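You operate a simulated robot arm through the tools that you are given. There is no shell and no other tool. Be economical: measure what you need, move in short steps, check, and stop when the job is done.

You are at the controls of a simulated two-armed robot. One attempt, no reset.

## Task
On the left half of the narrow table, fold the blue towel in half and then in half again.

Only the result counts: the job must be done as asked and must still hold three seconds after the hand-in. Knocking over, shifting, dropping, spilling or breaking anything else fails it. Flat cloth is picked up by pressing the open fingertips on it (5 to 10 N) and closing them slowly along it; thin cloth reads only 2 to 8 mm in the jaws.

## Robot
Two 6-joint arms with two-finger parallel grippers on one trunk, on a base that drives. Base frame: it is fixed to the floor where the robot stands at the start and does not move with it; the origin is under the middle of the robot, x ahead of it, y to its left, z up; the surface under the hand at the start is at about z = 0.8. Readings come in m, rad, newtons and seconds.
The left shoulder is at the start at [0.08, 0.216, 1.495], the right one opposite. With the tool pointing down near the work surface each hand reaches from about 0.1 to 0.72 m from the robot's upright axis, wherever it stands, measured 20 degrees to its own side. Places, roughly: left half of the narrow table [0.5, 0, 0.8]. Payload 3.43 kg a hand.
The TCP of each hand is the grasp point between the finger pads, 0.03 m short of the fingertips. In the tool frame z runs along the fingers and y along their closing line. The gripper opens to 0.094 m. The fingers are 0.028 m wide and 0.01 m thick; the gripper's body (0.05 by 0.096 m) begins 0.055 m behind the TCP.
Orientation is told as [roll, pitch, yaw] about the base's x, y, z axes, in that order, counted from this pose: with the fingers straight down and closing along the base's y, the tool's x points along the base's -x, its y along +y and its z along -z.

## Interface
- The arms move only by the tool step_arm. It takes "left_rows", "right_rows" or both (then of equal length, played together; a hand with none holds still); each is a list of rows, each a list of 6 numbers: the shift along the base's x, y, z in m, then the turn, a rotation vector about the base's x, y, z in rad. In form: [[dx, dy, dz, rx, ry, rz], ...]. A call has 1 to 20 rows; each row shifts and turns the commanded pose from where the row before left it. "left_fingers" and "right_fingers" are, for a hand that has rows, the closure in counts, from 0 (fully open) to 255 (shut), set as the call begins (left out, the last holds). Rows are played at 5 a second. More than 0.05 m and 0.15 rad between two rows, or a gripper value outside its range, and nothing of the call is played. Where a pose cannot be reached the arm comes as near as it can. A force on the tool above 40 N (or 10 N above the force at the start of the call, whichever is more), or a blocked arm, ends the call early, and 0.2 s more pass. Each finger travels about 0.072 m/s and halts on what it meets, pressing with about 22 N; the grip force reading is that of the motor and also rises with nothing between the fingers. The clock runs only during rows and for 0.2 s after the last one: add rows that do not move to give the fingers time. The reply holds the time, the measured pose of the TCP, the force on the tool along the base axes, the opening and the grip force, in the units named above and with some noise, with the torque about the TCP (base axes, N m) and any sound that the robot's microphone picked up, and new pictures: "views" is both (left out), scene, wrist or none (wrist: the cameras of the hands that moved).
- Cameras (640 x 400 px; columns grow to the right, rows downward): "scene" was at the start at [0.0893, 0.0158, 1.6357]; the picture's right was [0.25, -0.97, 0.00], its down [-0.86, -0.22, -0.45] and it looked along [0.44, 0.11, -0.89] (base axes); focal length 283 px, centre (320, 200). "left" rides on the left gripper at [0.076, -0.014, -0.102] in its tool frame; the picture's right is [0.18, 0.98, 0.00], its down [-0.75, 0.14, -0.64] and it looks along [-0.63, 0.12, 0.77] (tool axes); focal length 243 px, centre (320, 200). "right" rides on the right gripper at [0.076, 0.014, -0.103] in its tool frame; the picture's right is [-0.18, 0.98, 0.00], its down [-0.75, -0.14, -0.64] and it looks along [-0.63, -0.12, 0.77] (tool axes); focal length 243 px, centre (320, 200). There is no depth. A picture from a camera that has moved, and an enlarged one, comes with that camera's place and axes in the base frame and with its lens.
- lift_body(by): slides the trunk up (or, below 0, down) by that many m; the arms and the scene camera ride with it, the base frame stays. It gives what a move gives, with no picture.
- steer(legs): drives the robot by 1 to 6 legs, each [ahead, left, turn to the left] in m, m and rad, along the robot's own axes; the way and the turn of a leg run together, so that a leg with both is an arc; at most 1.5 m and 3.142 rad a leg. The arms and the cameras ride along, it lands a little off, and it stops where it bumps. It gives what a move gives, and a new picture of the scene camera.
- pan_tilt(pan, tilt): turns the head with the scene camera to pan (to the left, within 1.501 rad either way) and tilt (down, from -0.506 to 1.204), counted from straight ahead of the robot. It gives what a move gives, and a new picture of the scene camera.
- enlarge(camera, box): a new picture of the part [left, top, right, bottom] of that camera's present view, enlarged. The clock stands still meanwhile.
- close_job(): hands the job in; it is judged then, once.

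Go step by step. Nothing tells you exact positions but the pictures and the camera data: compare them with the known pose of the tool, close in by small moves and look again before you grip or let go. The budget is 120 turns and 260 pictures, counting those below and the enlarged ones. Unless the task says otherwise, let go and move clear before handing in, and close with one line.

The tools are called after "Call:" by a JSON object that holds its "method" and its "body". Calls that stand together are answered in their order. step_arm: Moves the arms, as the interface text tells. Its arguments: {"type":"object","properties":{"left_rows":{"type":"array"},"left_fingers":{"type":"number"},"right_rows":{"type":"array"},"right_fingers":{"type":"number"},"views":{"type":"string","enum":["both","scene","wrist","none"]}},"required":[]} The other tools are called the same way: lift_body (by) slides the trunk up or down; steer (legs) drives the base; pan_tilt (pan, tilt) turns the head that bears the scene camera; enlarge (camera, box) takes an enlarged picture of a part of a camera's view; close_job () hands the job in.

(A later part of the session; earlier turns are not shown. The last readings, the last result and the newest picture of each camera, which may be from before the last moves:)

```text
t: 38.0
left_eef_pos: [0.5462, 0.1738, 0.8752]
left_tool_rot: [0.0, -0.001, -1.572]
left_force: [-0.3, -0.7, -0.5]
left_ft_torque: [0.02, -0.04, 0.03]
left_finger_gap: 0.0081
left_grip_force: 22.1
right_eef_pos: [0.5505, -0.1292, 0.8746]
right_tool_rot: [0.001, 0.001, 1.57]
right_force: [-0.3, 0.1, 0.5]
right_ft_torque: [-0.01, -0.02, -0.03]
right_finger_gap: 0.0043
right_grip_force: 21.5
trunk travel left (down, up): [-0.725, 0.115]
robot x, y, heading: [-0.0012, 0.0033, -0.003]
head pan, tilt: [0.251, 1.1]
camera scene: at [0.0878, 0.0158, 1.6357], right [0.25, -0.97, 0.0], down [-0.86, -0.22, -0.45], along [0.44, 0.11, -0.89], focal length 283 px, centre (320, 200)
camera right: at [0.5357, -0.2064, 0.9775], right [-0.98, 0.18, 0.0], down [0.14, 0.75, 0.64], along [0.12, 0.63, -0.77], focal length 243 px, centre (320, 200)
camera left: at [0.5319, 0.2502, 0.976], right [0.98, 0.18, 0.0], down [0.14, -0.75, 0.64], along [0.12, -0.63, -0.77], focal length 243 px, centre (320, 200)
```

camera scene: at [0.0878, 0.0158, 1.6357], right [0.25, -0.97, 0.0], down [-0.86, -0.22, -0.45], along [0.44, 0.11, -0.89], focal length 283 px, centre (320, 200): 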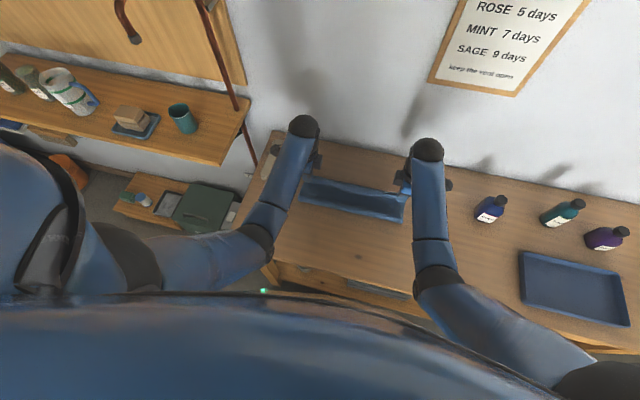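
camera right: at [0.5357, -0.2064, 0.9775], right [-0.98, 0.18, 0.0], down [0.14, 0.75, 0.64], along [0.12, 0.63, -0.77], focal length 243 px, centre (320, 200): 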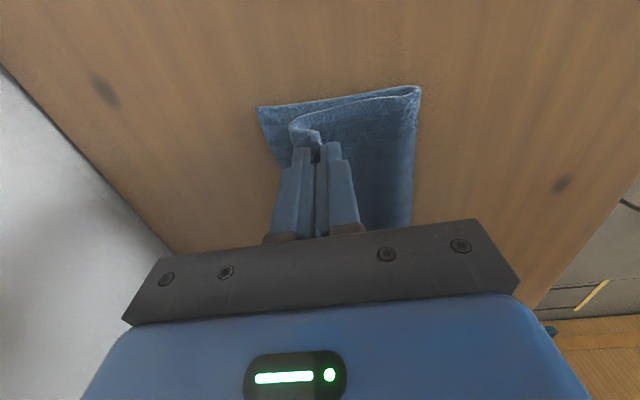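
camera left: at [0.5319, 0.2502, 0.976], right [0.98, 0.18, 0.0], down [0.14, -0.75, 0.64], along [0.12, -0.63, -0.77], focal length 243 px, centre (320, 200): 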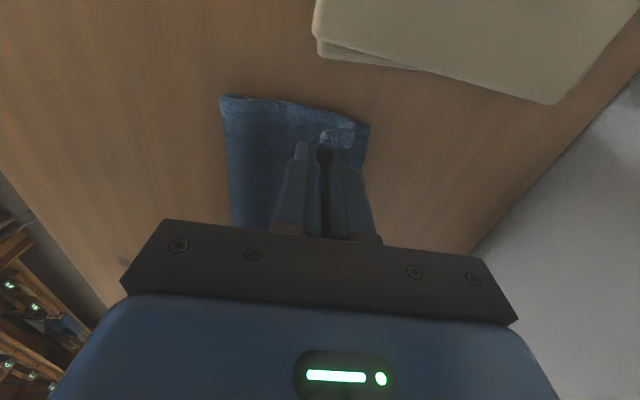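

The left jaw has caught two layers (8 mm). The cleanest fix is to unfold completely and redo the fold on a slacker path, so I carry the edge back toward the robot.

Call:
{"method": "step_arm", "body": {"left_rows": [[-0.025, 0, 0.03, 0, 0, 0], [-0.035, 0, 0.025, 0, 0, 0], [-0.035, 0, 0.005, 0, 0, 0], [-0.035, 0, -0.015, 0, 0, 0], [-0.03, 0, -0.035, 0, 0, 0], [-0.015, 0, -0.025, 0, 0, 0], [0, 0, -0.015, 0, 0, 0]], "right_rows": [[-0.025, 0, 0.03, 0, 0, 0], [-0.035, 0, 0.025, 0, 0, 0], [-0.037, 0, 0.005, 0, 0, 0], [-0.037, 0, -0.015, 0, 0, 0], [-0.035, 0, -0.035, 0, 0, 0], [-0.018, 0, -0.025, 0, 0, 0], [0, 0, -0.015, 0, 0, 0]]}}

```text
t: 39.6
left_eef_pos: [0.373, 0.1728, 0.8425]
left_tool_rot: [0.002, 0.0, -1.571]
left_force: [0.3, -0.2, 0.0]
left_ft_torque: [-0.02, 0.01, 0.02]
left_finger_gap: 0.0081
left_grip_force: 22.3
right_eef_pos: [0.3644, -0.133, 0.8427]
right_tool_rot: [-0.001, 0.0, 1.571]
right_force: [-0.7, 1.2, 0.7]
right_ft_torque: [0.01, 0.03, -0.03]
right_finger_gap: 0.0042
right_grip_force: 22.0
trunk travel left (down, up): [-0.725, 0.115]
robot x, y, heading: [0.0004, 0.0003, 0.004]
head pan, tilt: [0.251, 1.1]
camera scene: at [0.0905, 0.0159, 1.6357], right [0.25, -0.97, 0.0], down [-0.86, -0.22, -0.45], along [0.44, 0.11, -0.89], focal length 283 px, centre (320, 200)
camera right: at [0.3506, -0.2083, 0.9456], right [-0.98, 0.18, 0.0], down [0.14, 0.75, 0.64], along [0.12, 0.63, -0.77], focal length 243 px, centre (320, 200)
camera left: at [0.3583, 0.2498, 0.9442], right [0.98, 0.18, 0.0], down [0.14, -0.75, 0.64], along [0.12, -0.63, -0.77], focal length 243 px, centre (320, 200)
```

scene: 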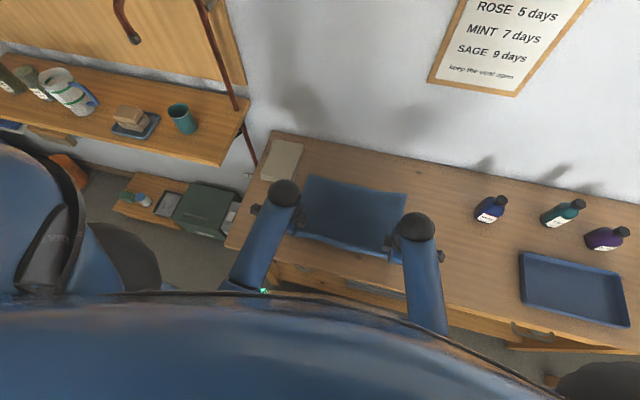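
right: 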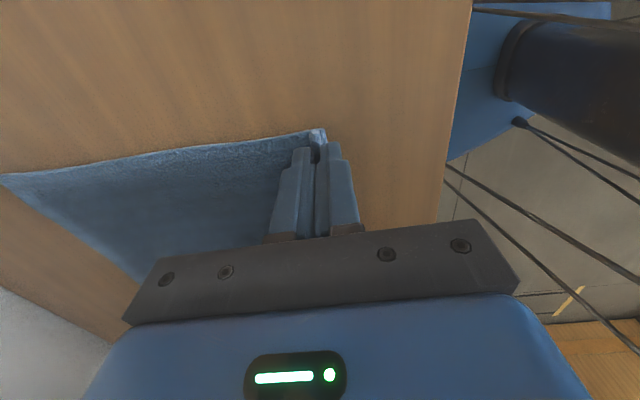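
left: 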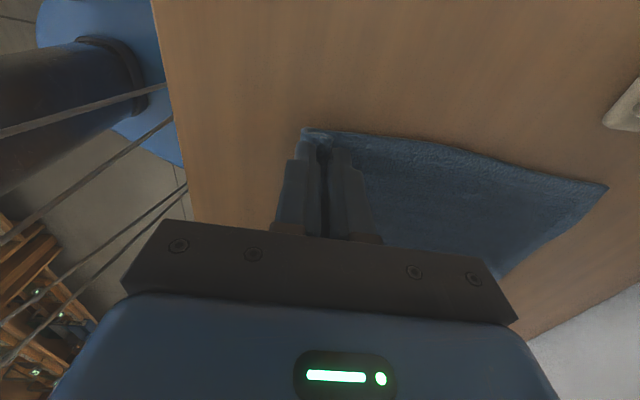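

It is unfolded neatly, and the right hand still holds a clean edge. I release the left hand to re-grip there.

Call:
{"method": "step_arm", "body": {"left_rows": [[0, 0, -0.005, 0, 0, 0], [0, 0, 0, 0, 0, 0], [0, 0, 0, 0, 0, 0], [0, 0, 0.03, 0, 0, 0], [0, 0, 0.05, 0, 0, 0]], "left_fingers": 175, "views": "wrist"}}

```text
t: 40.8
left_eef_pos: [0.3706, 0.1757, 0.9184]
left_tool_rot: [0.0, 0.0, -1.57]
left_force: [-0.1, -0.2, -0.4]
left_ft_torque: [0.0, 0.03, 0.03]
left_finger_gap: 0.0296
left_grip_force: 0.0
right_eef_pos: [0.3645, -0.1319, 0.844]
right_tool_rot: [0.001, 0.001, 1.571]
right_force: [0.1, -0.5, -0.5]
right_ft_torque: [0.01, -0.01, 0.01]
right_finger_gap: 0.0039
right_grip_force: 22.2
trunk travel left (down, up): [-0.725, 0.115]
robot x, y, heading: [0.0035, 0.004, -0.003]
head pan, tilt: [0.251, 1.1]
camera left: at [0.3563, 0.2519, 1.0192], right [0.98, 0.18, 0.0], down [0.14, -0.75, 0.64], along [0.12, -0.63, -0.77], focal length 243 px, centre (320, 200)
```

left: 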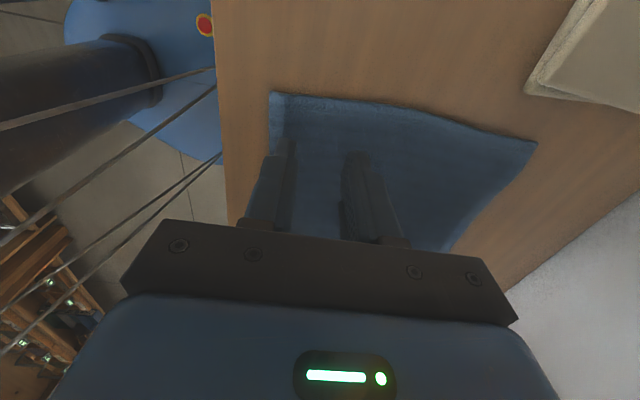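

The left corner lies flat at about (0.326, 0.182). I re-grip its edge as before.

Call:
{"method": "step_arm", "body": {"left_rows": [[-0.035, -0.008, -0.02, 0, 0, 0], [0, 0, -0.035, 0, 0, 0], [0, 0, -0.026, 0, 0, 0], [0, 0, -0.003, 0, 0, 0], [0, 0, 0, 0, 0, 0]], "left_fingers": 175, "views": "wrist"}}

```text
t: 42.0
left_eef_pos: [0.3375, 0.166, 0.8347]
left_tool_rot: [0.001, 0.0, -1.572]
left_force: [-0.5, -0.4, 1.5]
left_ft_torque: [0.07, -0.01, 0.01]
left_finger_gap: 0.0295
left_grip_force: 0.0
right_eef_pos: [0.3632, -0.1316, 0.8425]
right_tool_rot: [0.001, 0.001, 1.571]
right_force: [0.0, -0.8, -0.2]
right_ft_torque: [0.01, 0.02, -0.02]
right_finger_gap: 0.0039
right_grip_force: 22.6
trunk travel left (down, up): [-0.725, 0.115]
robot x, y, heading: [0.0013, -0.0011, -0.001]
head pan, tilt: [0.251, 1.1]
camera left: at [0.3229, 0.2421, 0.9355], right [0.98, 0.18, 0.0], down [0.14, -0.75, 0.64], along [0.12, -0.63, -0.77], focal length 243 px, centre (320, 200)
```

left: 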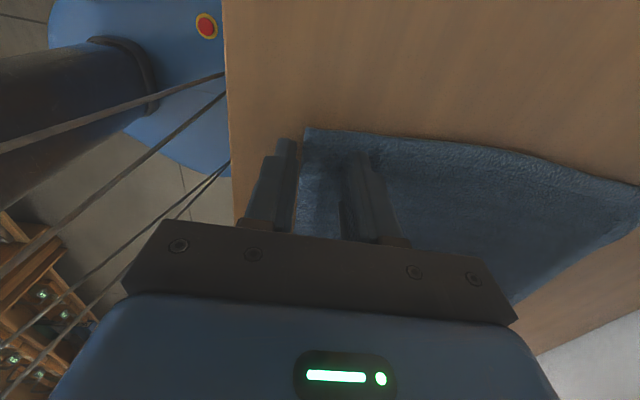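

Call:
{"method": "step_arm", "body": {"left_rows": [[0, 0, -0.0015, 0, 0, 0], [0, 0, 0, 0, 0, 0]], "left_fingers": 190, "views": "none"}}

Call:
{"method": "step_arm", "body": {"left_rows": [[0, 0, 0, 0, 0, 0], [0, 0, 0, 0, 0, 0]], "left_fingers": 210, "views": "none"}}

Call:
{"method": "step_arm", "body": {"left_rows": [[0, 0, 0, 0, 0, 0], [0, 0, 0, 0, 0, 0]], "left_fingers": 230, "views": "none"}}

Call:
{"method": "step_arm", "body": {"left_rows": [[0, 0, 0, 0, 0, 0], [0, 0, 0, 0, 0, 0], [0, 0, 0, 0, 0, 0], [0, 0, 0.01, 0, 0, 0]], "left_fingers": 255, "views": "both"}}

```text
t: 42.6
left_eef_pos: [0.3373, 0.1658, 0.8347]
left_tool_rot: [0.001, 0.0, -1.57]
left_force: [-0.6, 0.6, 4.3]
left_ft_torque: [-0.02, -0.08, -0.02]
left_finger_gap: 0.0238
left_grip_force: 0.0
right_eef_pos: [0.3643, -0.1316, 0.8443]
right_tool_rot: [0.0, 0.0, 1.572]
right_force: [-0.3, 0.6, -0.9]
right_ft_torque: [-0.04, -0.02, 0.02]
right_finger_gap: 0.004
right_grip_force: 22.0
trunk travel left (down, up): [-0.725, 0.115]
robot x, y, heading: [0.0009, 0.003, -0.003]
head pan, tilt: [0.251, 1.1]
```

```text
t: 43.2
left_eef_pos: [0.337, 0.1647, 0.8331]
left_tool_rot: [-0.001, 0.0, -1.571]
left_force: [-0.7, -0.2, 5.8]
left_ft_torque: [-0.01, -0.05, -0.01]
left_finger_gap: 0.0162
left_grip_force: 0.1
right_eef_pos: [0.364, -0.1319, 0.843]
right_tool_rot: [-0.001, -0.002, 1.571]
right_force: [-0.3, 0.2, -0.5]
right_ft_torque: [-0.02, 0.01, -0.01]
right_finger_gap: 0.004
right_grip_force: 21.8
trunk travel left (down, up): [-0.725, 0.115]
robot x, y, heading: [-0.0014, 0.0022, 0.0]
head pan, tilt: [0.251, 1.1]
```

```text
t: 43.8
left_eef_pos: [0.3372, 0.1665, 0.8331]
left_tool_rot: [0.0, 0.001, -1.569]
left_force: [0.3, -0.6, 5.7]
left_ft_torque: [-0.03, -0.02, -0.01]
left_finger_gap: 0.0098
left_grip_force: 1.0
right_eef_pos: [0.3642, -0.1313, 0.8426]
right_tool_rot: [0.0, 0.001, 1.569]
right_force: [0.1, -0.2, -0.2]
right_ft_torque: [-0.02, -0.02, -0.05]
right_finger_gap: 0.0041
right_grip_force: 22.1
trunk travel left (down, up): [-0.725, 0.115]
robot x, y, heading: [-0.0031, -0.0007, -0.007]
head pan, tilt: [0.251, 1.1]
```

```text
t: 44.8
left_eef_pos: [0.3367, 0.1659, 0.8425]
left_tool_rot: [-0.002, 0.0, -1.57]
left_force: [0.6, -0.2, 0.1]
left_ft_torque: [-0.01, 0.01, 0.01]
left_finger_gap: 0.0044
left_grip_force: 22.3
right_eef_pos: [0.3647, -0.1319, 0.8429]
right_tool_rot: [-0.001, 0.0, 1.571]
right_force: [-0.7, 0.6, 0.6]
right_ft_torque: [0.0, -0.03, -0.03]
right_finger_gap: 0.004
right_grip_force: 22.0
trunk travel left (down, up): [-0.725, 0.115]
robot x, y, heading: [-0.0007, 0.0028, 0.001]
head pan, tilt: [0.251, 1.1]
camera scene: at [0.0891, 0.016, 1.6356], right [0.25, -0.97, 0.0], down [-0.86, -0.22, -0.45], along [0.44, 0.11, -0.89], focal length 283 px, centre (320, 200)
camera left: at [0.3228, 0.242, 0.9437], right [0.98, 0.18, 0.0], down [0.14, -0.75, 0.64], along [0.12, -0.63, -0.77], focal length 243 px, centre (320, 200)
```

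scene: 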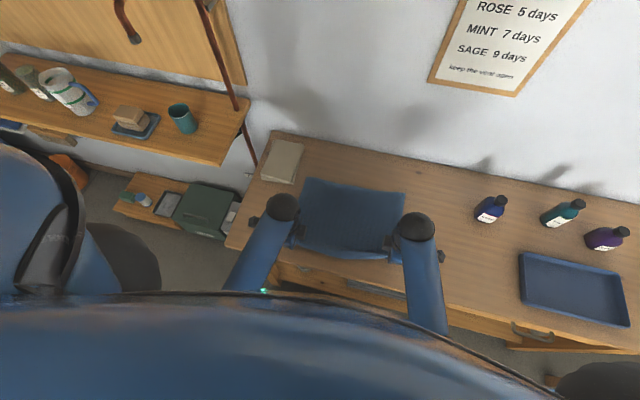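
left: 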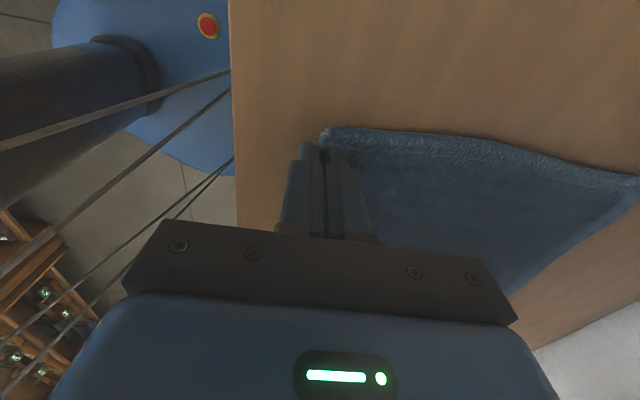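

Both edges are held in single layers. I straighten the right side slightly and then fold over on a lower, slacker arc, stopping shorter.

Call:
{"method": "step_arm", "body": {"left_rows": [[0, 0, 0, 0, 0, 0], [0, 0, 0, 0, 0, 0], [0.028, 0, 0.0325, 0, 0, 0], [0.035, 0, 0.03, 0, 0, 0], [0.035, 0, 0.015, 0, 0, 0], [0.035, 0, 0, 0, 0, 0], [0.035, 0, -0.008, 0, 0.06, 0], [0.03, 0, -0.019, 0, 0.08, 0], [0.02, 0, -0.023, 0, 0.08, 0], [0, 0, 0, 0, 0, 0]], "right_rows": [[-0.01, 0, 0, 0, 0, 0], [-0.008, 0, 0, 0, 0, 0], [0.02, 0, 0.0325, 0, 0, 0], [0.034, 0, 0.03, 0, 0, 0], [0.034, 0, 0.015, 0, 0, 0], [0.035, 0, 0, 0, 0, 0], [0.035, 0, -0.008, 0, 0.06, 0], [0.03, 0, -0.019, 0, 0.08, 0], [0.02, 0, -0.023, 0, 0.08, 0], [0, 0, 0, 0, 0, 0]]}}

```text
t: 47.0
left_eef_pos: [0.5541, 0.1663, 0.8729]
left_tool_rot: [-0.221, -0.001, -1.57]
left_force: [-0.2, 0.3, -0.3]
left_ft_torque: [0.02, -0.06, -0.05]
left_finger_gap: 0.0043
left_grip_force: 22.7
right_eef_pos: [0.5528, -0.1322, 0.8715]
right_tool_rot: [0.218, 0.0, 1.573]
right_force: [0.0, -0.5, 1.1]
right_ft_torque: [0.02, -0.07, -0.02]
right_finger_gap: 0.0042
right_grip_force: 21.7
trunk travel left (down, up): [-0.725, 0.115]
robot x, y, heading: [0.003, -0.0016, 0.003]
head pan, tilt: [0.251, 1.1]
camera scene: at [0.0882, 0.0157, 1.6358], right [0.25, -0.97, 0.0], down [-0.86, -0.22, -0.45], along [0.44, 0.11, -0.89], focal length 283 px, centre (320, 200)
camera right: at [0.5618, -0.2084, 0.9753], right [-0.96, 0.18, 0.21], down [0.28, 0.75, 0.6], along [-0.05, 0.63, -0.77], focal length 243 px, centre (320, 200)
camera left: at [0.562, 0.2429, 0.9747], right [0.96, 0.18, -0.21], down [0.28, -0.75, 0.6], along [-0.05, -0.63, -0.77], focal length 243 px, centre (320, 200)
```

scene: 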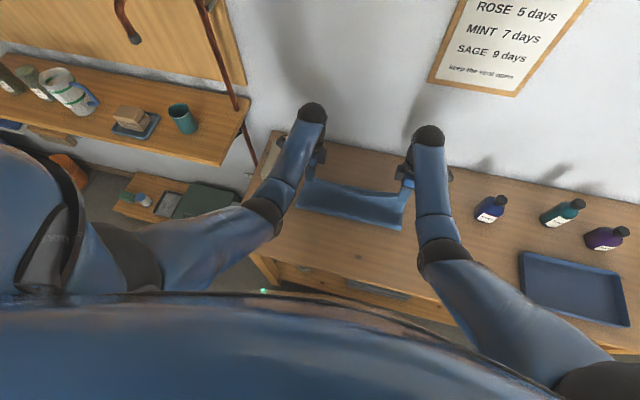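
right: 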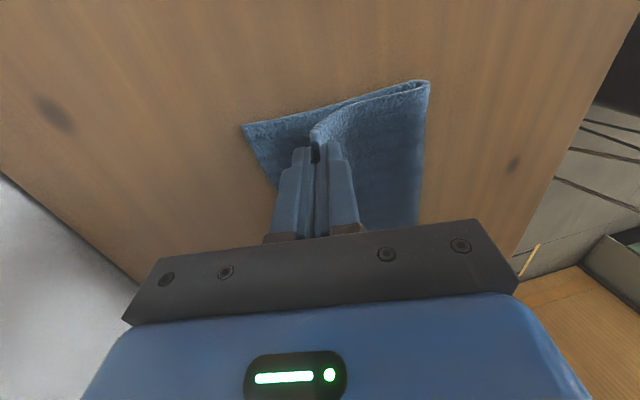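
left: 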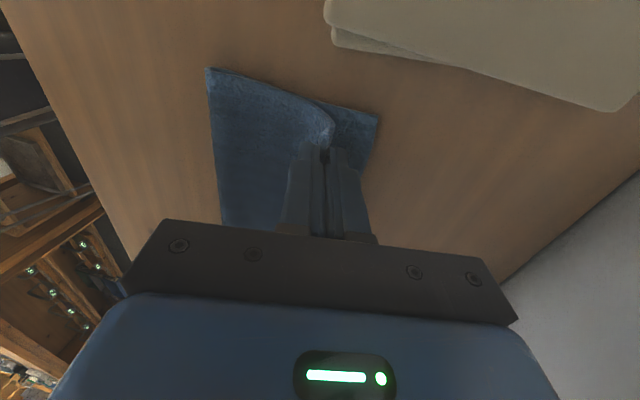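

The fold line is now near the middle, leaving a lower layer of about 12–13 cm. I lower the held edges, aiming a bit short of the far edge so the released strip lands level.

Call:
{"method": "step_arm", "body": {"left_rows": [[0.003, 0, -0.012, 0, 0.04, 0], [0.002, 0, -0.012, 0, 0.04, 0], [0, 0, -0.008, 0, 0, 0], [0, 0, 0, 0, 0, 0]], "right_rows": [[0.006, 0, -0.012, 0, 0.04, 0], [0.006, 0, -0.012, 0, 0.04, 0], [0.002, 0, -0.007, 0, 0, 0], [0, 0, 0, 0, 0, 0]], "views": "wrist"}}

```text
t: 48.0
left_eef_pos: [0.5589, 0.1657, 0.8385]
left_tool_rot: [-0.301, 0.001, -1.571]
left_force: [-0.4, 1.0, 1.3]
left_ft_torque: [0.01, -0.06, 0.02]
left_finger_gap: 0.0043
left_grip_force: 22.2
right_eef_pos: [0.5668, -0.1302, 0.842]
right_tool_rot: [0.301, 0.001, 1.572]
right_force: [0.1, -0.3, -0.2]
right_ft_torque: [-0.02, -0.06, 0.0]
right_finger_gap: 0.004
right_grip_force: 21.8
trunk travel left (down, up): [-0.725, 0.115]
robot x, y, heading: [-0.0031, 0.0006, -0.0]
head pan, tilt: [0.251, 1.1]
camera right: at [0.5844, -0.2066, 0.9442], right [-0.94, 0.18, 0.29], down [0.32, 0.75, 0.57], along [-0.11, 0.63, -0.77], focal length 243 px, centre (320, 200)
camera left: at [0.5758, 0.2422, 0.9401], right [0.94, 0.18, -0.29], down [0.32, -0.75, 0.57], along [-0.11, -0.63, -0.77], focal length 243 px, centre (320, 200)
```

right: 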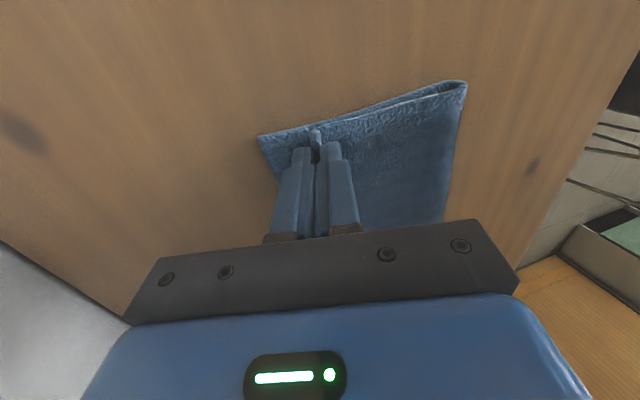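
left: 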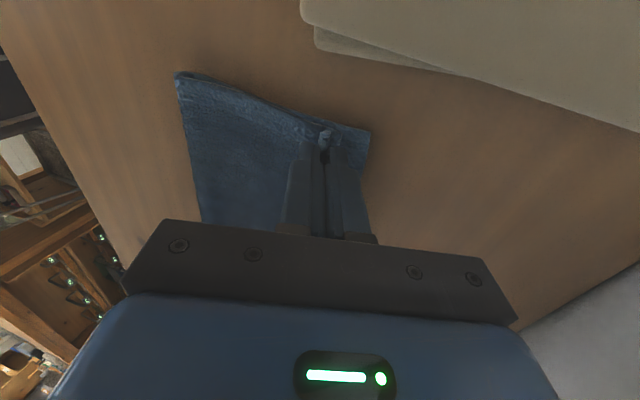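

Now I release with a slight forward and upward motion, so the upright strip falls toward the far edge.

Call:
{"method": "step_arm", "body": {"left_rows": [[0, 0, 0, 0, 0, 0], [0.004, 0, 0.002, 0, 0, 0], [0.01, 0, 0.005, 0, 0, 0], [0.015, 0, 0.008, 0, 0, 0], [0.015, 0, 0.03, 0, 0, 0], [0, 0, 0.05, 0, 0, 0], [0, 0, 0.04, 0, -0.1, 0], [0, 0, 0, 0, -0.1, 0], [0, 0, 0, 0, -0.1, 0]], "right_rows": [[0, 0, -0.002, 0, 0, 0], [0.004, 0, 0.002, 0, 0, 0], [0.01, 0, 0.005, 0, 0, 0], [0.015, 0, 0.008, 0, 0, 0], [0.015, 0, 0.03, 0, 0, 0], [0, 0, 0.05, 0, 0, 0], [0, 0, 0.04, 0, -0.1, 0], [0, 0, 0, 0, -0.1, 0], [0, 0, 0, 0, -0.1, 0]], "left_fingers": 212, "right_fingers": 212}}

```text
t: 50.0
left_eef_pos: [0.607, 0.1635, 0.9699]
left_tool_rot: [0.001, -0.002, -1.57]
left_force: [1.1, 0.8, 0.5]
left_ft_torque: [-0.02, 0.0, 0.0]
left_finger_gap: 0.016
left_grip_force: 0.1
left hand out of reach, approached as far as the arm can: row 7
right_eef_pos: [0.6114, -0.1307, 0.9742]
right_tool_rot: [-0.004, -0.001, 1.571]
right_force: [0.1, 0.2, 0.9]
right_ft_torque: [0.02, 0.01, -0.05]
right_finger_gap: 0.0159
right_grip_force: 0.1
trunk travel left (down, up): [-0.725, 0.115]
robot x, y, heading: [0.0018, 0.0005, 0.002]
head pan, tilt: [0.251, 1.1]
camera scene: at [0.0881, 0.0158, 1.6359], right [0.25, -0.97, 0.0], down [-0.86, -0.22, -0.45], along [0.44, 0.11, -0.89], focal length 283 px, centre (320, 200)
camera right: at [0.5965, -0.2066, 1.0767], right [-0.98, 0.18, 0.0], down [0.14, 0.75, 0.64], along [0.12, 0.63, -0.77], focal length 243 px, centre (320, 200)
camera left: at [0.5924, 0.241, 1.0714], right [0.98, 0.18, 0.0], down [0.14, -0.75, 0.64], along [0.12, -0.63, -0.77], focal length 243 px, centre (320, 200)
```

scene: 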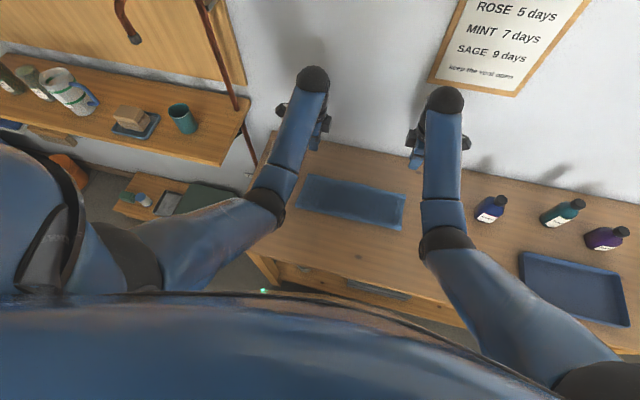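
right: 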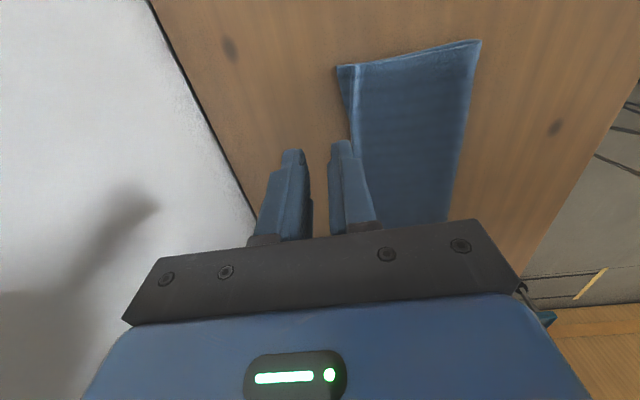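
left: 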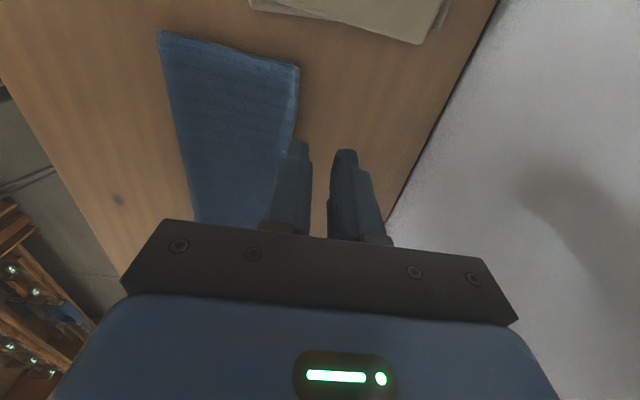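

Call:
{"method": "enlarge", "body": {"camera": "scene", "box": [270, 150, 430, 250]}}

Call:
{"method": "enlarge", "body": {"camera": "right", "box": [300, 20, 520, 240]}}

Call:
{"method": "enlarge", "body": {"camera": "left", "box": [130, 10, 350, 230]}}

```text
4.00 times, centred on (350, 200) of scene
camera zoom: at [0.0881, 0.0158, 1.6359], right [0.25, -0.97, 0.0], down [-0.86, -0.22, -0.45], along [0.44, 0.11, -0.89], focal length 1132 px, centre (200, 200)
```

zoom: 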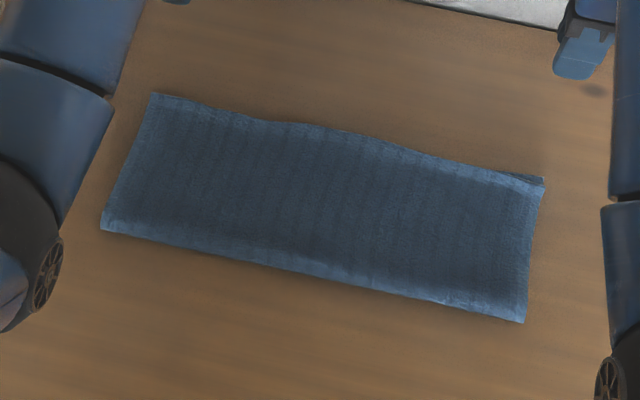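

```text
1.82 times, centred on (410, 130) of right
camera zoom: at [0.5965, -0.2066, 1.0767], right [-0.98, 0.18, 0.0], down [0.14, 0.75, 0.64], along [0.12, 0.63, -0.77], focal length 441 px, centre (156, 327)
```

zoom: 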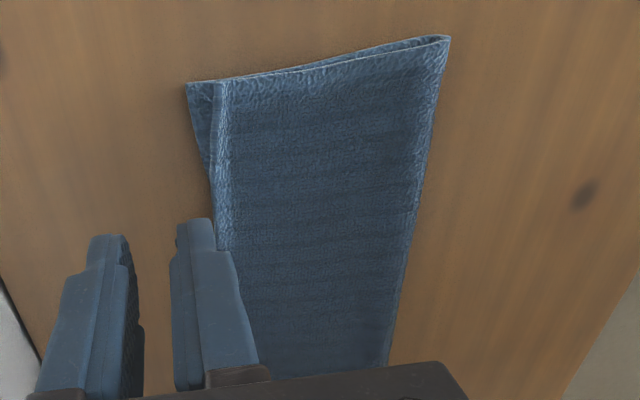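

```text
1.82 times, centred on (240, 120) of left
camera zoom: at [0.5924, 0.241, 1.0714], right [0.98, 0.18, 0.0], down [0.14, -0.75, 0.64], along [0.12, -0.63, -0.77], focal length 441 px, centre (466, 346)
```

zoom: 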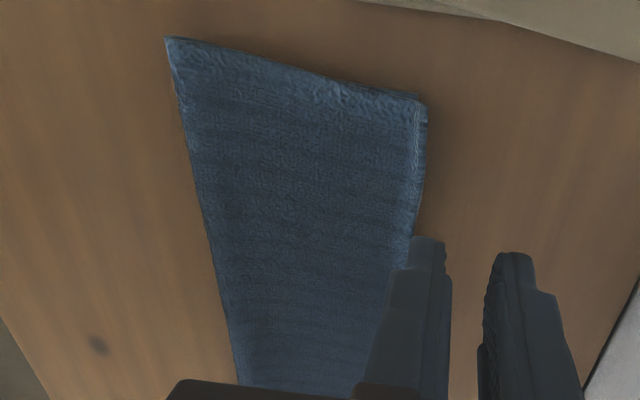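

The first fold is now clean: a strip at x 0.455–0.588, y −0.154 to 0.187. For the second fold I move the right hand clear. I turn the left hand back to close along y, above the middle of the left short edge.

Call:
{"method": "step_arm", "body": {"left_rows": [[-0.02, 0.004, 0, 0, 0, 0.1428], [-0.02, 0.004, 0, 0, 0, 0.1428], [-0.02, 0.004, 0, 0, 0, 0.1428], [-0.02, 0.002, 0, 0, 0, 0.1428], [-0.006, 0, 0, 0, 0, 0.1428], [0, 0, 0, 0, 0, 0.1428], [0, 0, 0, 0, 0, 0.1428], [0, 0, 0, 0, 0, 0.1428], [0, 0, 0, 0, 0, 0.1428], [0, 0, 0, 0, 0, 0.1428], [0, 0, 0, 0, 0, 0.1428], [0, 0, 0, 0, 0, 0]], "right_rows": [[-0.045, 0, 0, 0, 0, 0], [-0.045, 0, 0, 0, 0, 0], [-0.045, 0, 0.01, 0, 0, 0], [-0.045, 0, 0.01, 0, 0, 0], [-0.045, 0, 0.01, 0, 0, 0], [-0.025, -0.02, 0.02, 0, 0, 0], [0, -0.04, 0.02, 0, 0, 0], [0, -0.04, 0.01, 0, 0, 0], [0, -0.04, 0, 0, 0, 0], [0, -0.04, 0, 0, 0, 0], [0, 0, 0, 0, 0, 0], [0, 0, 0, 0, 0, 0]], "left_fingers": 174}}

```text
t: 52.6
left_eef_pos: [0.5282, 0.1775, 0.9571]
left_tool_rot: [0.001, -0.001, 0.002]
left_force: [-0.4, -0.2, 0.5]
left_ft_torque: [-0.01, -0.01, 0.01]
left_finger_gap: 0.03
left_grip_force: 0.1
left hand out of reach, approached as far as the arm can: row 4, 9
right_eef_pos: [0.3791, -0.306, 0.9265]
right_tool_rot: [-0.002, 0.001, 1.572]
right_force: [-0.2, 0.9, -0.3]
right_ft_torque: [0.03, 0.01, 0.01]
right_finger_gap: 0.0155
right_grip_force: 0.0
right hand out of reach, approached as far as the arm can: row 2, 3, 4, 5, 6, 7, 8
trunk travel left (down, up): [-0.725, 0.115]
robot x, y, heading: [0.0001, 0.002, -0.003]
head pan, tilt: [0.251, 1.1]
camera scene: at [0.089, 0.0162, 1.6357], right [0.25, -0.97, 0.0], down [-0.86, -0.22, -0.45], along [0.44, 0.11, -0.89], focal length 283 px, centre (320, 200)
camera right: at [0.3646, -0.3832, 1.0295], right [-0.98, 0.18, 0.0], down [0.14, 0.75, 0.64], along [0.12, 0.63, -0.77], focal length 243 px, centre (320, 200)
camera left: at [0.4517, 0.1645, 1.0576], right [-0.19, 0.98, 0.0], down [0.75, 0.14, 0.64], along [0.63, 0.12, -0.77], focal length 243 px, centre (320, 200)
```

scene: 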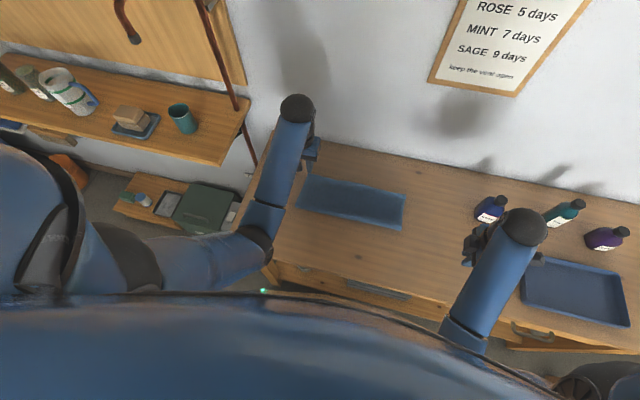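
right: 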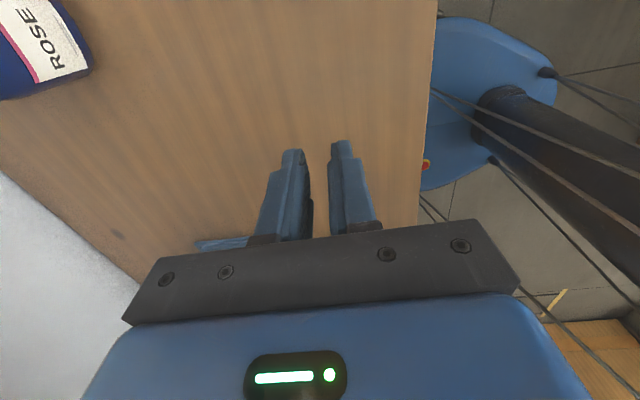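
left: 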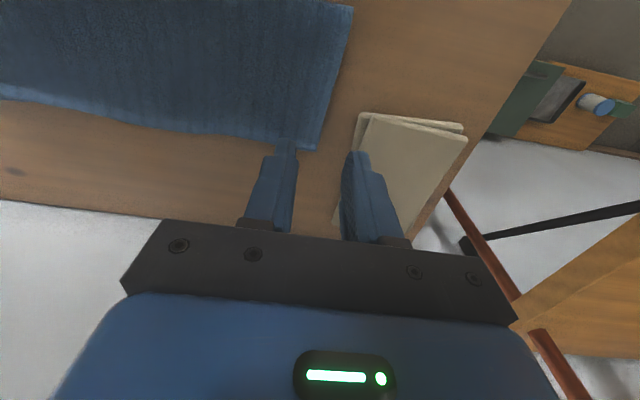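

The left edge is at y≈0.189, and the book starts at about y 0.22, so I use a narrow opening. I descend at the edge middle and move the right hand farther away.

Call:
{"method": "step_arm", "body": {"left_rows": [[-0.01, 0.002, -0.04, 0, 0, 0], [0, 0, -0.04, 0, 0, 0], [0, 0, -0.03, 0, 0, 0], [0, 0, 0, 0, 0, 0]], "right_rows": [[-0.03, -0.01, 0, 0, 0, 0], [-0.03, -0.02, 0, 0, 0, 0], [-0.03, -0.02, 0, 0, 0, 0], [0, 0, 0, 0, 0, 0]], "left_fingers": 184}}

```text
t: 53.6
left_eef_pos: [0.5181, 0.1797, 0.8475]
left_tool_rot: [-0.001, -0.001, 0.0]
left_force: [0.4, -0.8, -0.4]
left_ft_torque: [0.01, 0.0, -0.02]
left_finger_gap: 0.026
left_grip_force: 0.2
right_eef_pos: [0.2881, -0.3559, 0.9271]
right_tool_rot: [-0.003, 0.0, 1.571]
right_force: [-0.8, -0.3, 1.2]
right_ft_torque: [0.0, -0.02, -0.02]
right_finger_gap: 0.0158
right_grip_force: 0.1
trunk travel left (down, up): [-0.725, 0.115]
robot x, y, heading: [0.0008, -0.0016, -0.001]
head pan, tilt: [0.251, 1.1]
camera scene: at [0.0891, 0.0159, 1.6357], right [0.25, -0.97, 0.0], down [-0.86, -0.22, -0.45], along [0.44, 0.11, -0.89], focal length 283 px, centre (320, 200)
camera right: at [0.2731, -0.4332, 1.0297], right [-0.98, 0.18, 0.0], down [0.14, 0.75, 0.64], along [0.12, 0.63, -0.77], focal length 243 px, centre (320, 200)
camera left: at [0.4413, 0.1665, 0.9484], right [-0.18, 0.98, 0.0], down [0.75, 0.14, 0.64], along [0.63, 0.12, -0.77], focal length 243 px, centre (320, 200)
```

scene: 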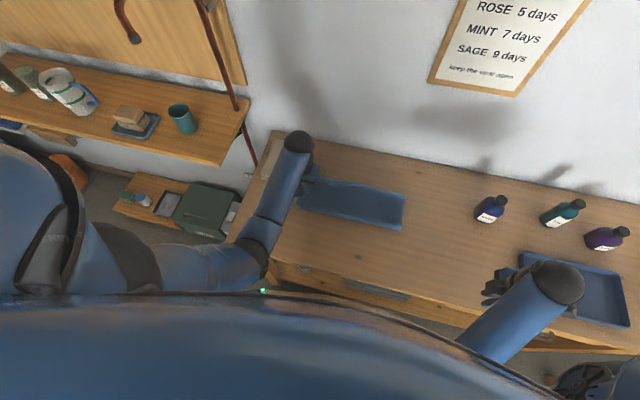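
right: 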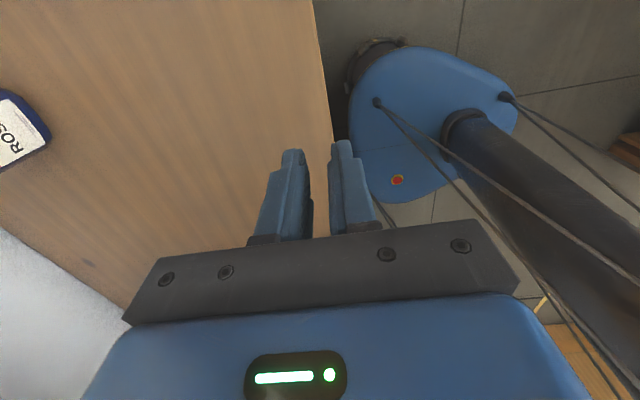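
left: 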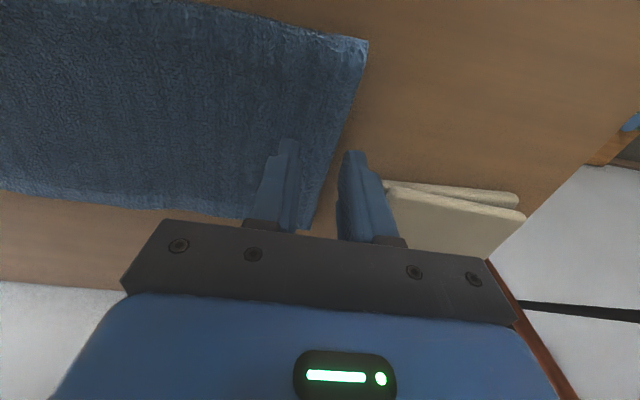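

Call:
{"method": "step_arm", "body": {"left_rows": [[0, 0, -0.008, 0, 0, 0], [0, 0, -0.002, 0, 0, 0], [0, 0, -0.002, 0, 0, 0], [0, 0, 0, 0, 0, 0]], "views": "none"}}

```text
t: 54.6
left_eef_pos: [0.5163, 0.1805, 0.8348]
left_tool_rot: [0.001, -0.002, 0.0]
left_force: [0.1, 0.4, 7.8]
left_ft_torque: [-0.13, 0.02, -0.01]
left_finger_gap: 0.0259
left_grip_force: 0.0
right_eef_pos: [0.2873, -0.3572, 0.9267]
right_tool_rot: [-0.001, 0.001, 1.571]
right_force: [-0.3, 0.0, 0.5]
right_ft_torque: [0.01, -0.04, -0.01]
right_finger_gap: 0.0158
right_grip_force: 0.1
trunk travel left (down, up): [-0.725, 0.115]
robot x, y, heading: [-0.0002, 0.0005, -0.001]
head pan, tilt: [0.251, 1.1]
```

Call:
{"method": "step_arm", "body": {"left_rows": [[0, 0, -0.001, 0, 0, 0], [0, 0, 0, 0, 0, 0]], "left_fingers": 200, "views": "none"}}

Call:
{"method": "step_arm", "body": {"left_rows": [[0, 0, 0, 0, 0, 0], [0, 0, 0, 0, 0, 0]], "left_fingers": 215, "views": "wrist"}}

Call:
{"method": "step_arm", "body": {"left_rows": [[0, 0, 0, 0, 0, 0], [0, 0, 0, 0, 0, 0]], "left_fingers": 230, "views": "wrist"}}

```text
t: 55.2
left_eef_pos: [0.5175, 0.1806, 0.8351]
left_tool_rot: [0.0, -0.004, 0.0]
left_force: [0.8, -1.1, 13.9]
left_ft_torque: [-0.28, 0.0, 0.01]
left_finger_gap: 0.0212
left_grip_force: 1.0
right_eef_pos: [0.2876, -0.358, 0.9269]
right_tool_rot: [-0.001, -0.001, 1.57]
right_force: [0.0, -0.2, 0.2]
right_ft_torque: [-0.02, 0.01, -0.01]
right_finger_gap: 0.0157
right_grip_force: 0.0
trunk travel left (down, up): [-0.725, 0.115]
robot x, y, heading: [0.0028, -0.0004, -0.0]
head pan, tilt: [0.251, 1.1]
```

```text
t: 55.8
left_eef_pos: [0.5167, 0.1795, 0.8358]
left_tool_rot: [0.001, -0.004, -0.002]
left_force: [1.5, -0.8, 15.3]
left_ft_torque: [-0.22, -0.04, 0.04]
left_finger_gap: 0.015
left_grip_force: 0.1
right_eef_pos: [0.2854, -0.3576, 0.928]
right_tool_rot: [-0.001, 0.0, 1.571]
right_force: [0.9, 0.3, 0.6]
right_ft_torque: [0.01, 0.0, 0.02]
right_finger_gap: 0.0156
right_grip_force: 0.1
trunk travel left (down, up): [-0.725, 0.115]
robot x, y, heading: [-0.0027, -0.0015, -0.002]
head pan, tilt: [0.251, 1.1]
camera left: at [0.4406, 0.1659, 0.9358], right [-0.18, 0.98, 0.0], down [0.75, 0.14, 0.64], along [0.63, 0.12, -0.76], focal length 243 px, centre (320, 200)
```

left: 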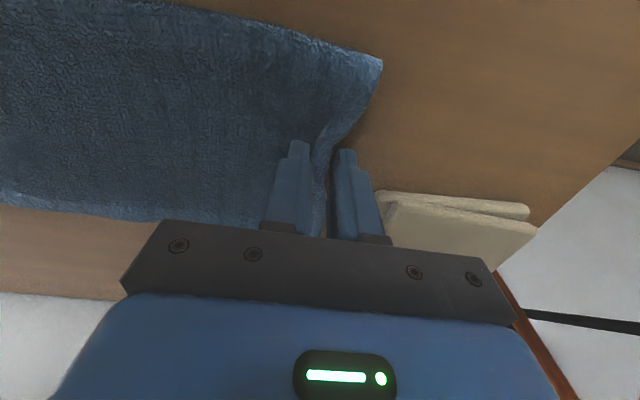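

```text
t: 56.4
left_eef_pos: [0.5166, 0.1807, 0.8355]
left_tool_rot: [0.0, -0.001, -0.001]
left_force: [2.2, -4.8, 17.7]
left_ft_torque: [-0.29, -0.07, 0.04]
left_finger_gap: 0.0103
left_grip_force: 6.0
right_eef_pos: [0.2859, -0.3574, 0.9265]
right_tool_rot: [-0.001, -0.001, 1.572]
right_force: [0.7, -0.1, -0.4]
right_ft_torque: [0.0, -0.02, -0.03]
right_finger_gap: 0.0157
right_grip_force: 0.1
trunk travel left (down, up): [-0.725, 0.115]
robot x, y, heading: [-0.0014, 0.0033, 0.003]
head pan, tilt: [0.251, 1.1]
camera left: at [0.4404, 0.1654, 0.9358], right [-0.18, 0.98, 0.0], down [0.75, 0.14, 0.64], along [0.63, 0.12, -0.77], focal length 243 px, centre (320, 200)
```

left: 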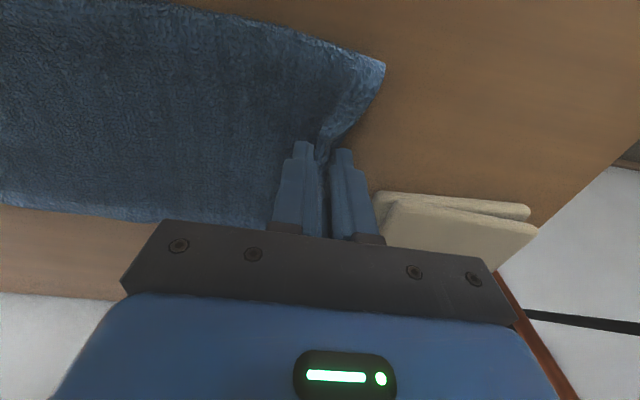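

The grip force is rising at about 10 mm, which suggests both layers are caught. I close fully, lift, and check.

Call:
{"method": "step_arm", "body": {"left_rows": [[0, 0, 0, 0, 0, 0], [0, 0, 0, 0, 0, 0], [0, 0, 0, 0, 0, 0], [0, -0.003, 0.02, 0, 0, 0], [0, -0.005, 0.02, 0, 0, 0], [0, 0, 0, 0, 0, 0]], "left_fingers": 255}}

```text
t: 57.8
left_eef_pos: [0.5171, 0.1733, 0.8733]
left_tool_rot: [0.0, 0.002, 0.001]
left_force: [-0.1, 0.4, 0.5]
left_ft_torque: [0.02, 0.0, -0.01]
left_finger_gap: 0.0083
left_grip_force: 21.7
right_eef_pos: [0.2889, -0.3563, 0.927]
right_tool_rot: [0.0, 0.0, 1.57]
right_force: [0.1, -0.1, 0.7]
right_ft_torque: [0.01, -0.01, -0.02]
right_finger_gap: 0.0158
right_grip_force: 0.0
trunk travel left (down, up): [-0.725, 0.115]
robot x, y, heading: [-0.0004, -0.0005, 0.001]
head pan, tilt: [0.251, 1.1]
camera scene: at [0.089, 0.0155, 1.6357], right [0.25, -0.97, 0.0], down [-0.86, -0.22, -0.45], along [0.44, 0.11, -0.89], focal length 283 px, centre (320, 200)
camera left: at [0.441, 0.1586, 0.9744], right [-0.18, 0.98, 0.0], down [0.75, 0.14, 0.64], along [0.63, 0.12, -0.77], focal length 243 px, centre (320, 200)
```

scene: 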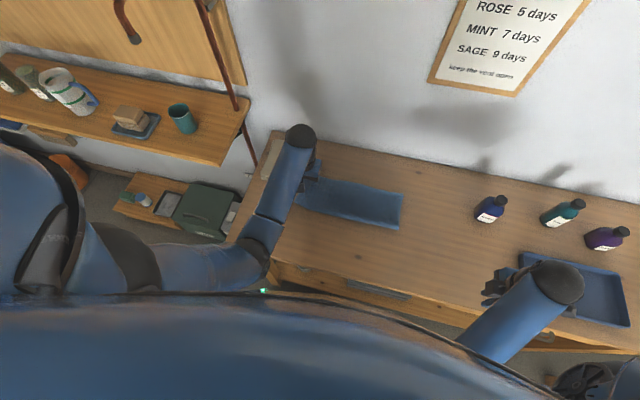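
left: 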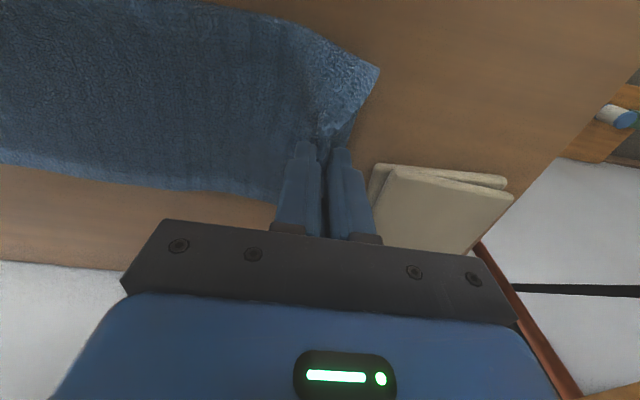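

Call:
{"method": "enlarge", "body": {"camera": "left", "box": [240, 20, 440, 240]}}

Call:
{"method": "enlarge", "body": {"camera": "scene", "box": [280, 150, 420, 240]}}

```text
1.82 times, centred on (340, 130) of left
camera zoom: at [0.441, 0.1586, 0.9744], right [-0.18, 0.98, 0.0], down [0.75, 0.14, 0.64], along [0.63, 0.12, -0.77], focal length 441 px, centre (284, 327)
```

zoom: 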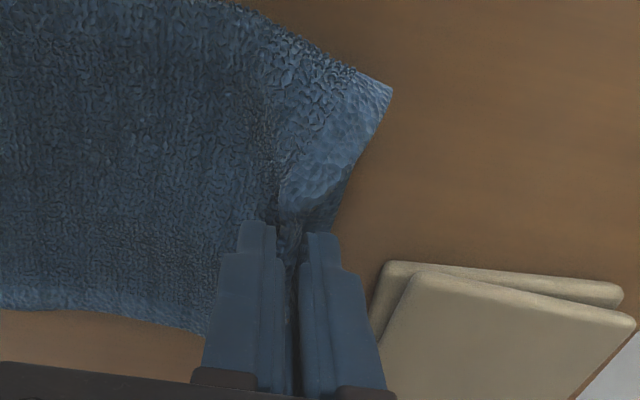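

```text
4.44 times, centred on (350, 195) of scene
camera zoom: at [0.089, 0.0155, 1.6357], right [0.25, -0.97, 0.0], down [-0.86, -0.22, -0.45], along [0.44, 0.11, -0.89], focal length 1258 px, centre (187, 222)
```

zoom: 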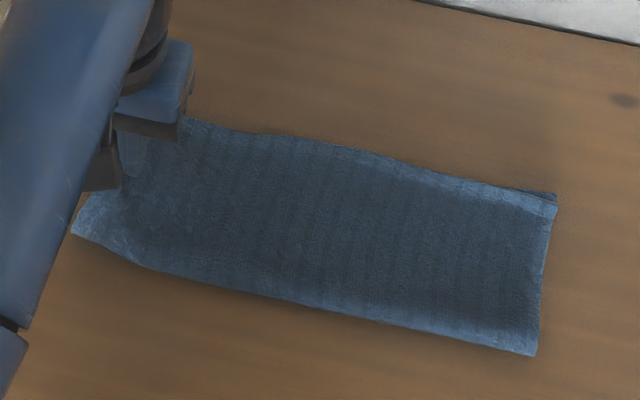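

I lift more to see whether the lower layer comes along.

Call:
{"method": "step_arm", "body": {"left_rows": [[0, -0.012, 0.025, 0, 0, 0], [0, -0.015, 0.025, 0, 0, 0], [0, 0, 0, 0, 0, 0]]}}

Call:
{"method": "enlarge", "body": {"camera": "scene", "box": [270, 140, 430, 240]}}

```text
t: 58.6
left_eef_pos: [0.5198, 0.1485, 0.9239]
left_tool_rot: [-0.001, -0.001, -0.001]
left_force: [0.0, 0.9, -0.7]
left_ft_torque: [0.0, 0.01, -0.01]
left_finger_gap: 0.0086
left_grip_force: 22.1
right_eef_pos: [0.2878, -0.3575, 0.9272]
right_tool_rot: [-0.001, 0.0, 1.572]
right_force: [0.3, 0.3, 1.0]
right_ft_torque: [0.0, -0.02, 0.02]
right_finger_gap: 0.0161
right_grip_force: 0.0
trunk travel left (down, up): [-0.725, 0.115]
robot x, y, heading: [0.0001, 0.0012, -0.003]
head pan, tilt: [0.251, 1.1]
camera scene: at [0.0894, 0.0163, 1.6357], right [0.25, -0.97, 0.0], down [-0.86, -0.22, -0.45], along [0.44, 0.11, -0.89], focal length 283 px, centre (320, 200)
camera left: at [0.4431, 0.1332, 1.0248], right [-0.18, 0.98, 0.0], down [0.75, 0.14, 0.64], along [0.63, 0.12, -0.77], focal length 243 px, centre (320, 200)
```

scene: 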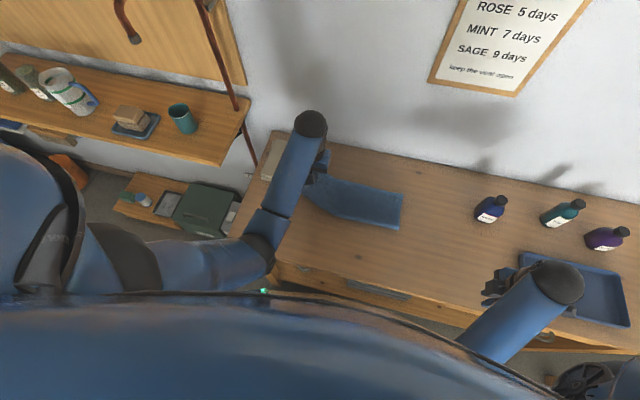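
left: 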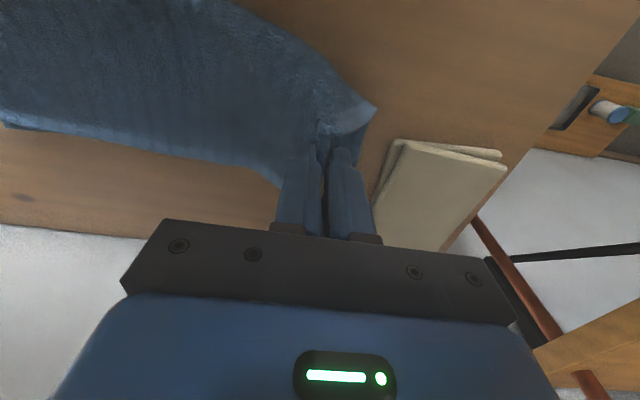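

```text
4.00 times, centred on (350, 190) of scene
camera zoom: at [0.0894, 0.0163, 1.6357], right [0.25, -0.97, 0.0], down [-0.86, -0.22, -0.45], along [0.44, 0.11, -0.89], focal length 1132 px, centre (200, 240)
```

zoom: 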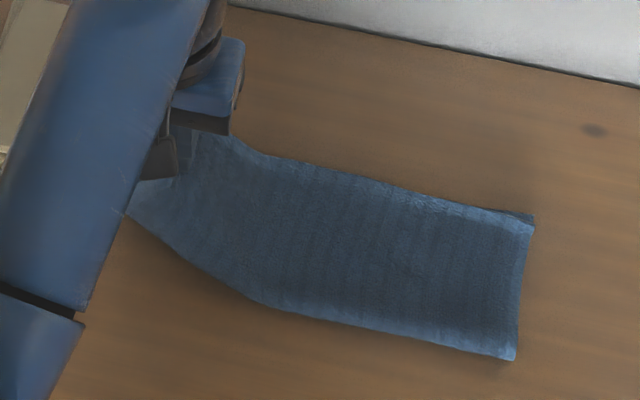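

Both layers are lifted together. I carry the edge over to the right on a slack arc, with some tilt toward the end.

Call:
{"method": "step_arm", "body": {"left_rows": [[0, -0.0335, 0.019, 0, 0, 0], [0, -0.04, 0.01, 0, 0, 0], [0, -0.04, 0.002, 0, 0, 0], [0, -0.04, -0.002, 0, 0, 0], [0, -0.035, -0.012, 0.08, 0, 0], [0, -0.03, -0.022, 0.08, 0, 0], [0, -0.025, -0.025, 0.08, 0, 0], [0, -0.013, -0.02, 0.08, 0, 0], [0, 0, 0, 0, 0, 0]]}}

Call:
{"method": "enlarge", "body": {"camera": "scene", "box": [280, 140, 440, 240]}}

```text
t: 60.6
left_eef_pos: [0.5183, -0.1129, 0.8745]
left_tool_rot: [0.321, -0.002, 0.001]
left_force: [0.8, 0.5, 0.1]
left_ft_torque: [-0.02, -0.04, 0.02]
left_finger_gap: 0.0076
left_grip_force: 21.9
right_eef_pos: [0.2866, -0.3571, 0.9269]
right_tool_rot: [0.001, 0.0, 1.572]
right_force: [0.8, -0.1, -0.2]
right_ft_torque: [0.01, 0.02, 0.02]
right_finger_gap: 0.0158
right_grip_force: 0.0
trunk travel left (down, up): [-0.725, 0.115]
robot x, y, heading: [-0.0034, -0.0017, -0.001]
head pan, tilt: [0.251, 1.1]
camera scene: at [0.089, 0.0162, 1.6357], right [0.25, -0.97, 0.0], down [-0.86, -0.22, -0.45], along [0.44, 0.11, -0.89], focal length 283 px, centre (320, 200)
camera left: at [0.4425, -0.1579, 0.9662], right [-0.18, 0.93, 0.31], down [0.75, -0.07, 0.65], along [0.63, 0.35, -0.69], focal length 243 px, centre (320, 200)
```

scene: 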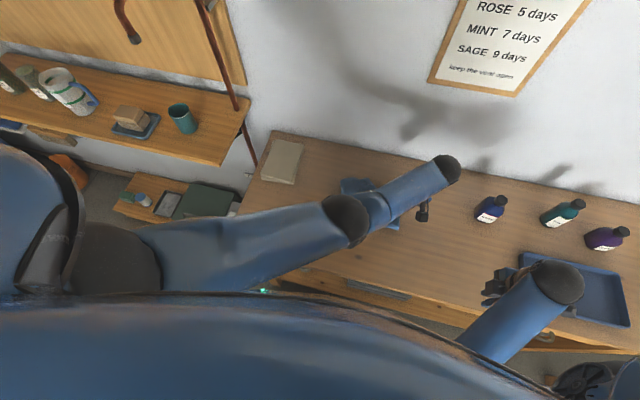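
left: 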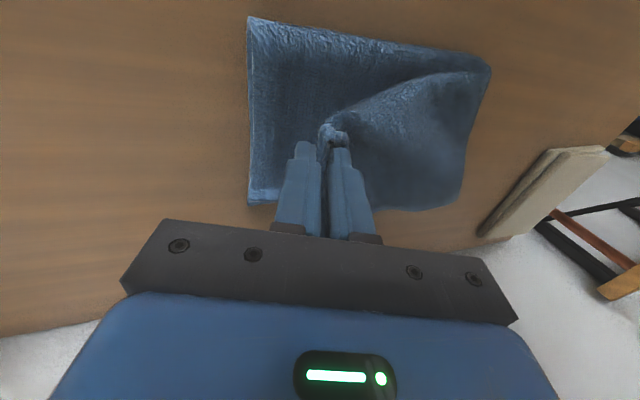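

```text
4.00 times, centred on (360, 190) of scene
camera zoom: at [0.089, 0.0162, 1.6357], right [0.25, -0.97, 0.0], down [-0.86, -0.22, -0.45], along [0.44, 0.11, -0.89], focal length 1132 px, centre (160, 240)
```

zoom: 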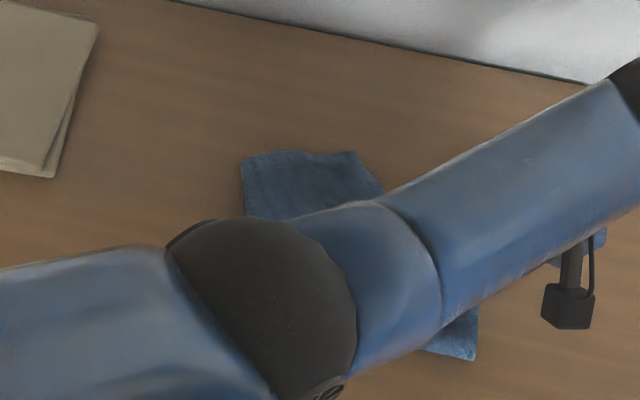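

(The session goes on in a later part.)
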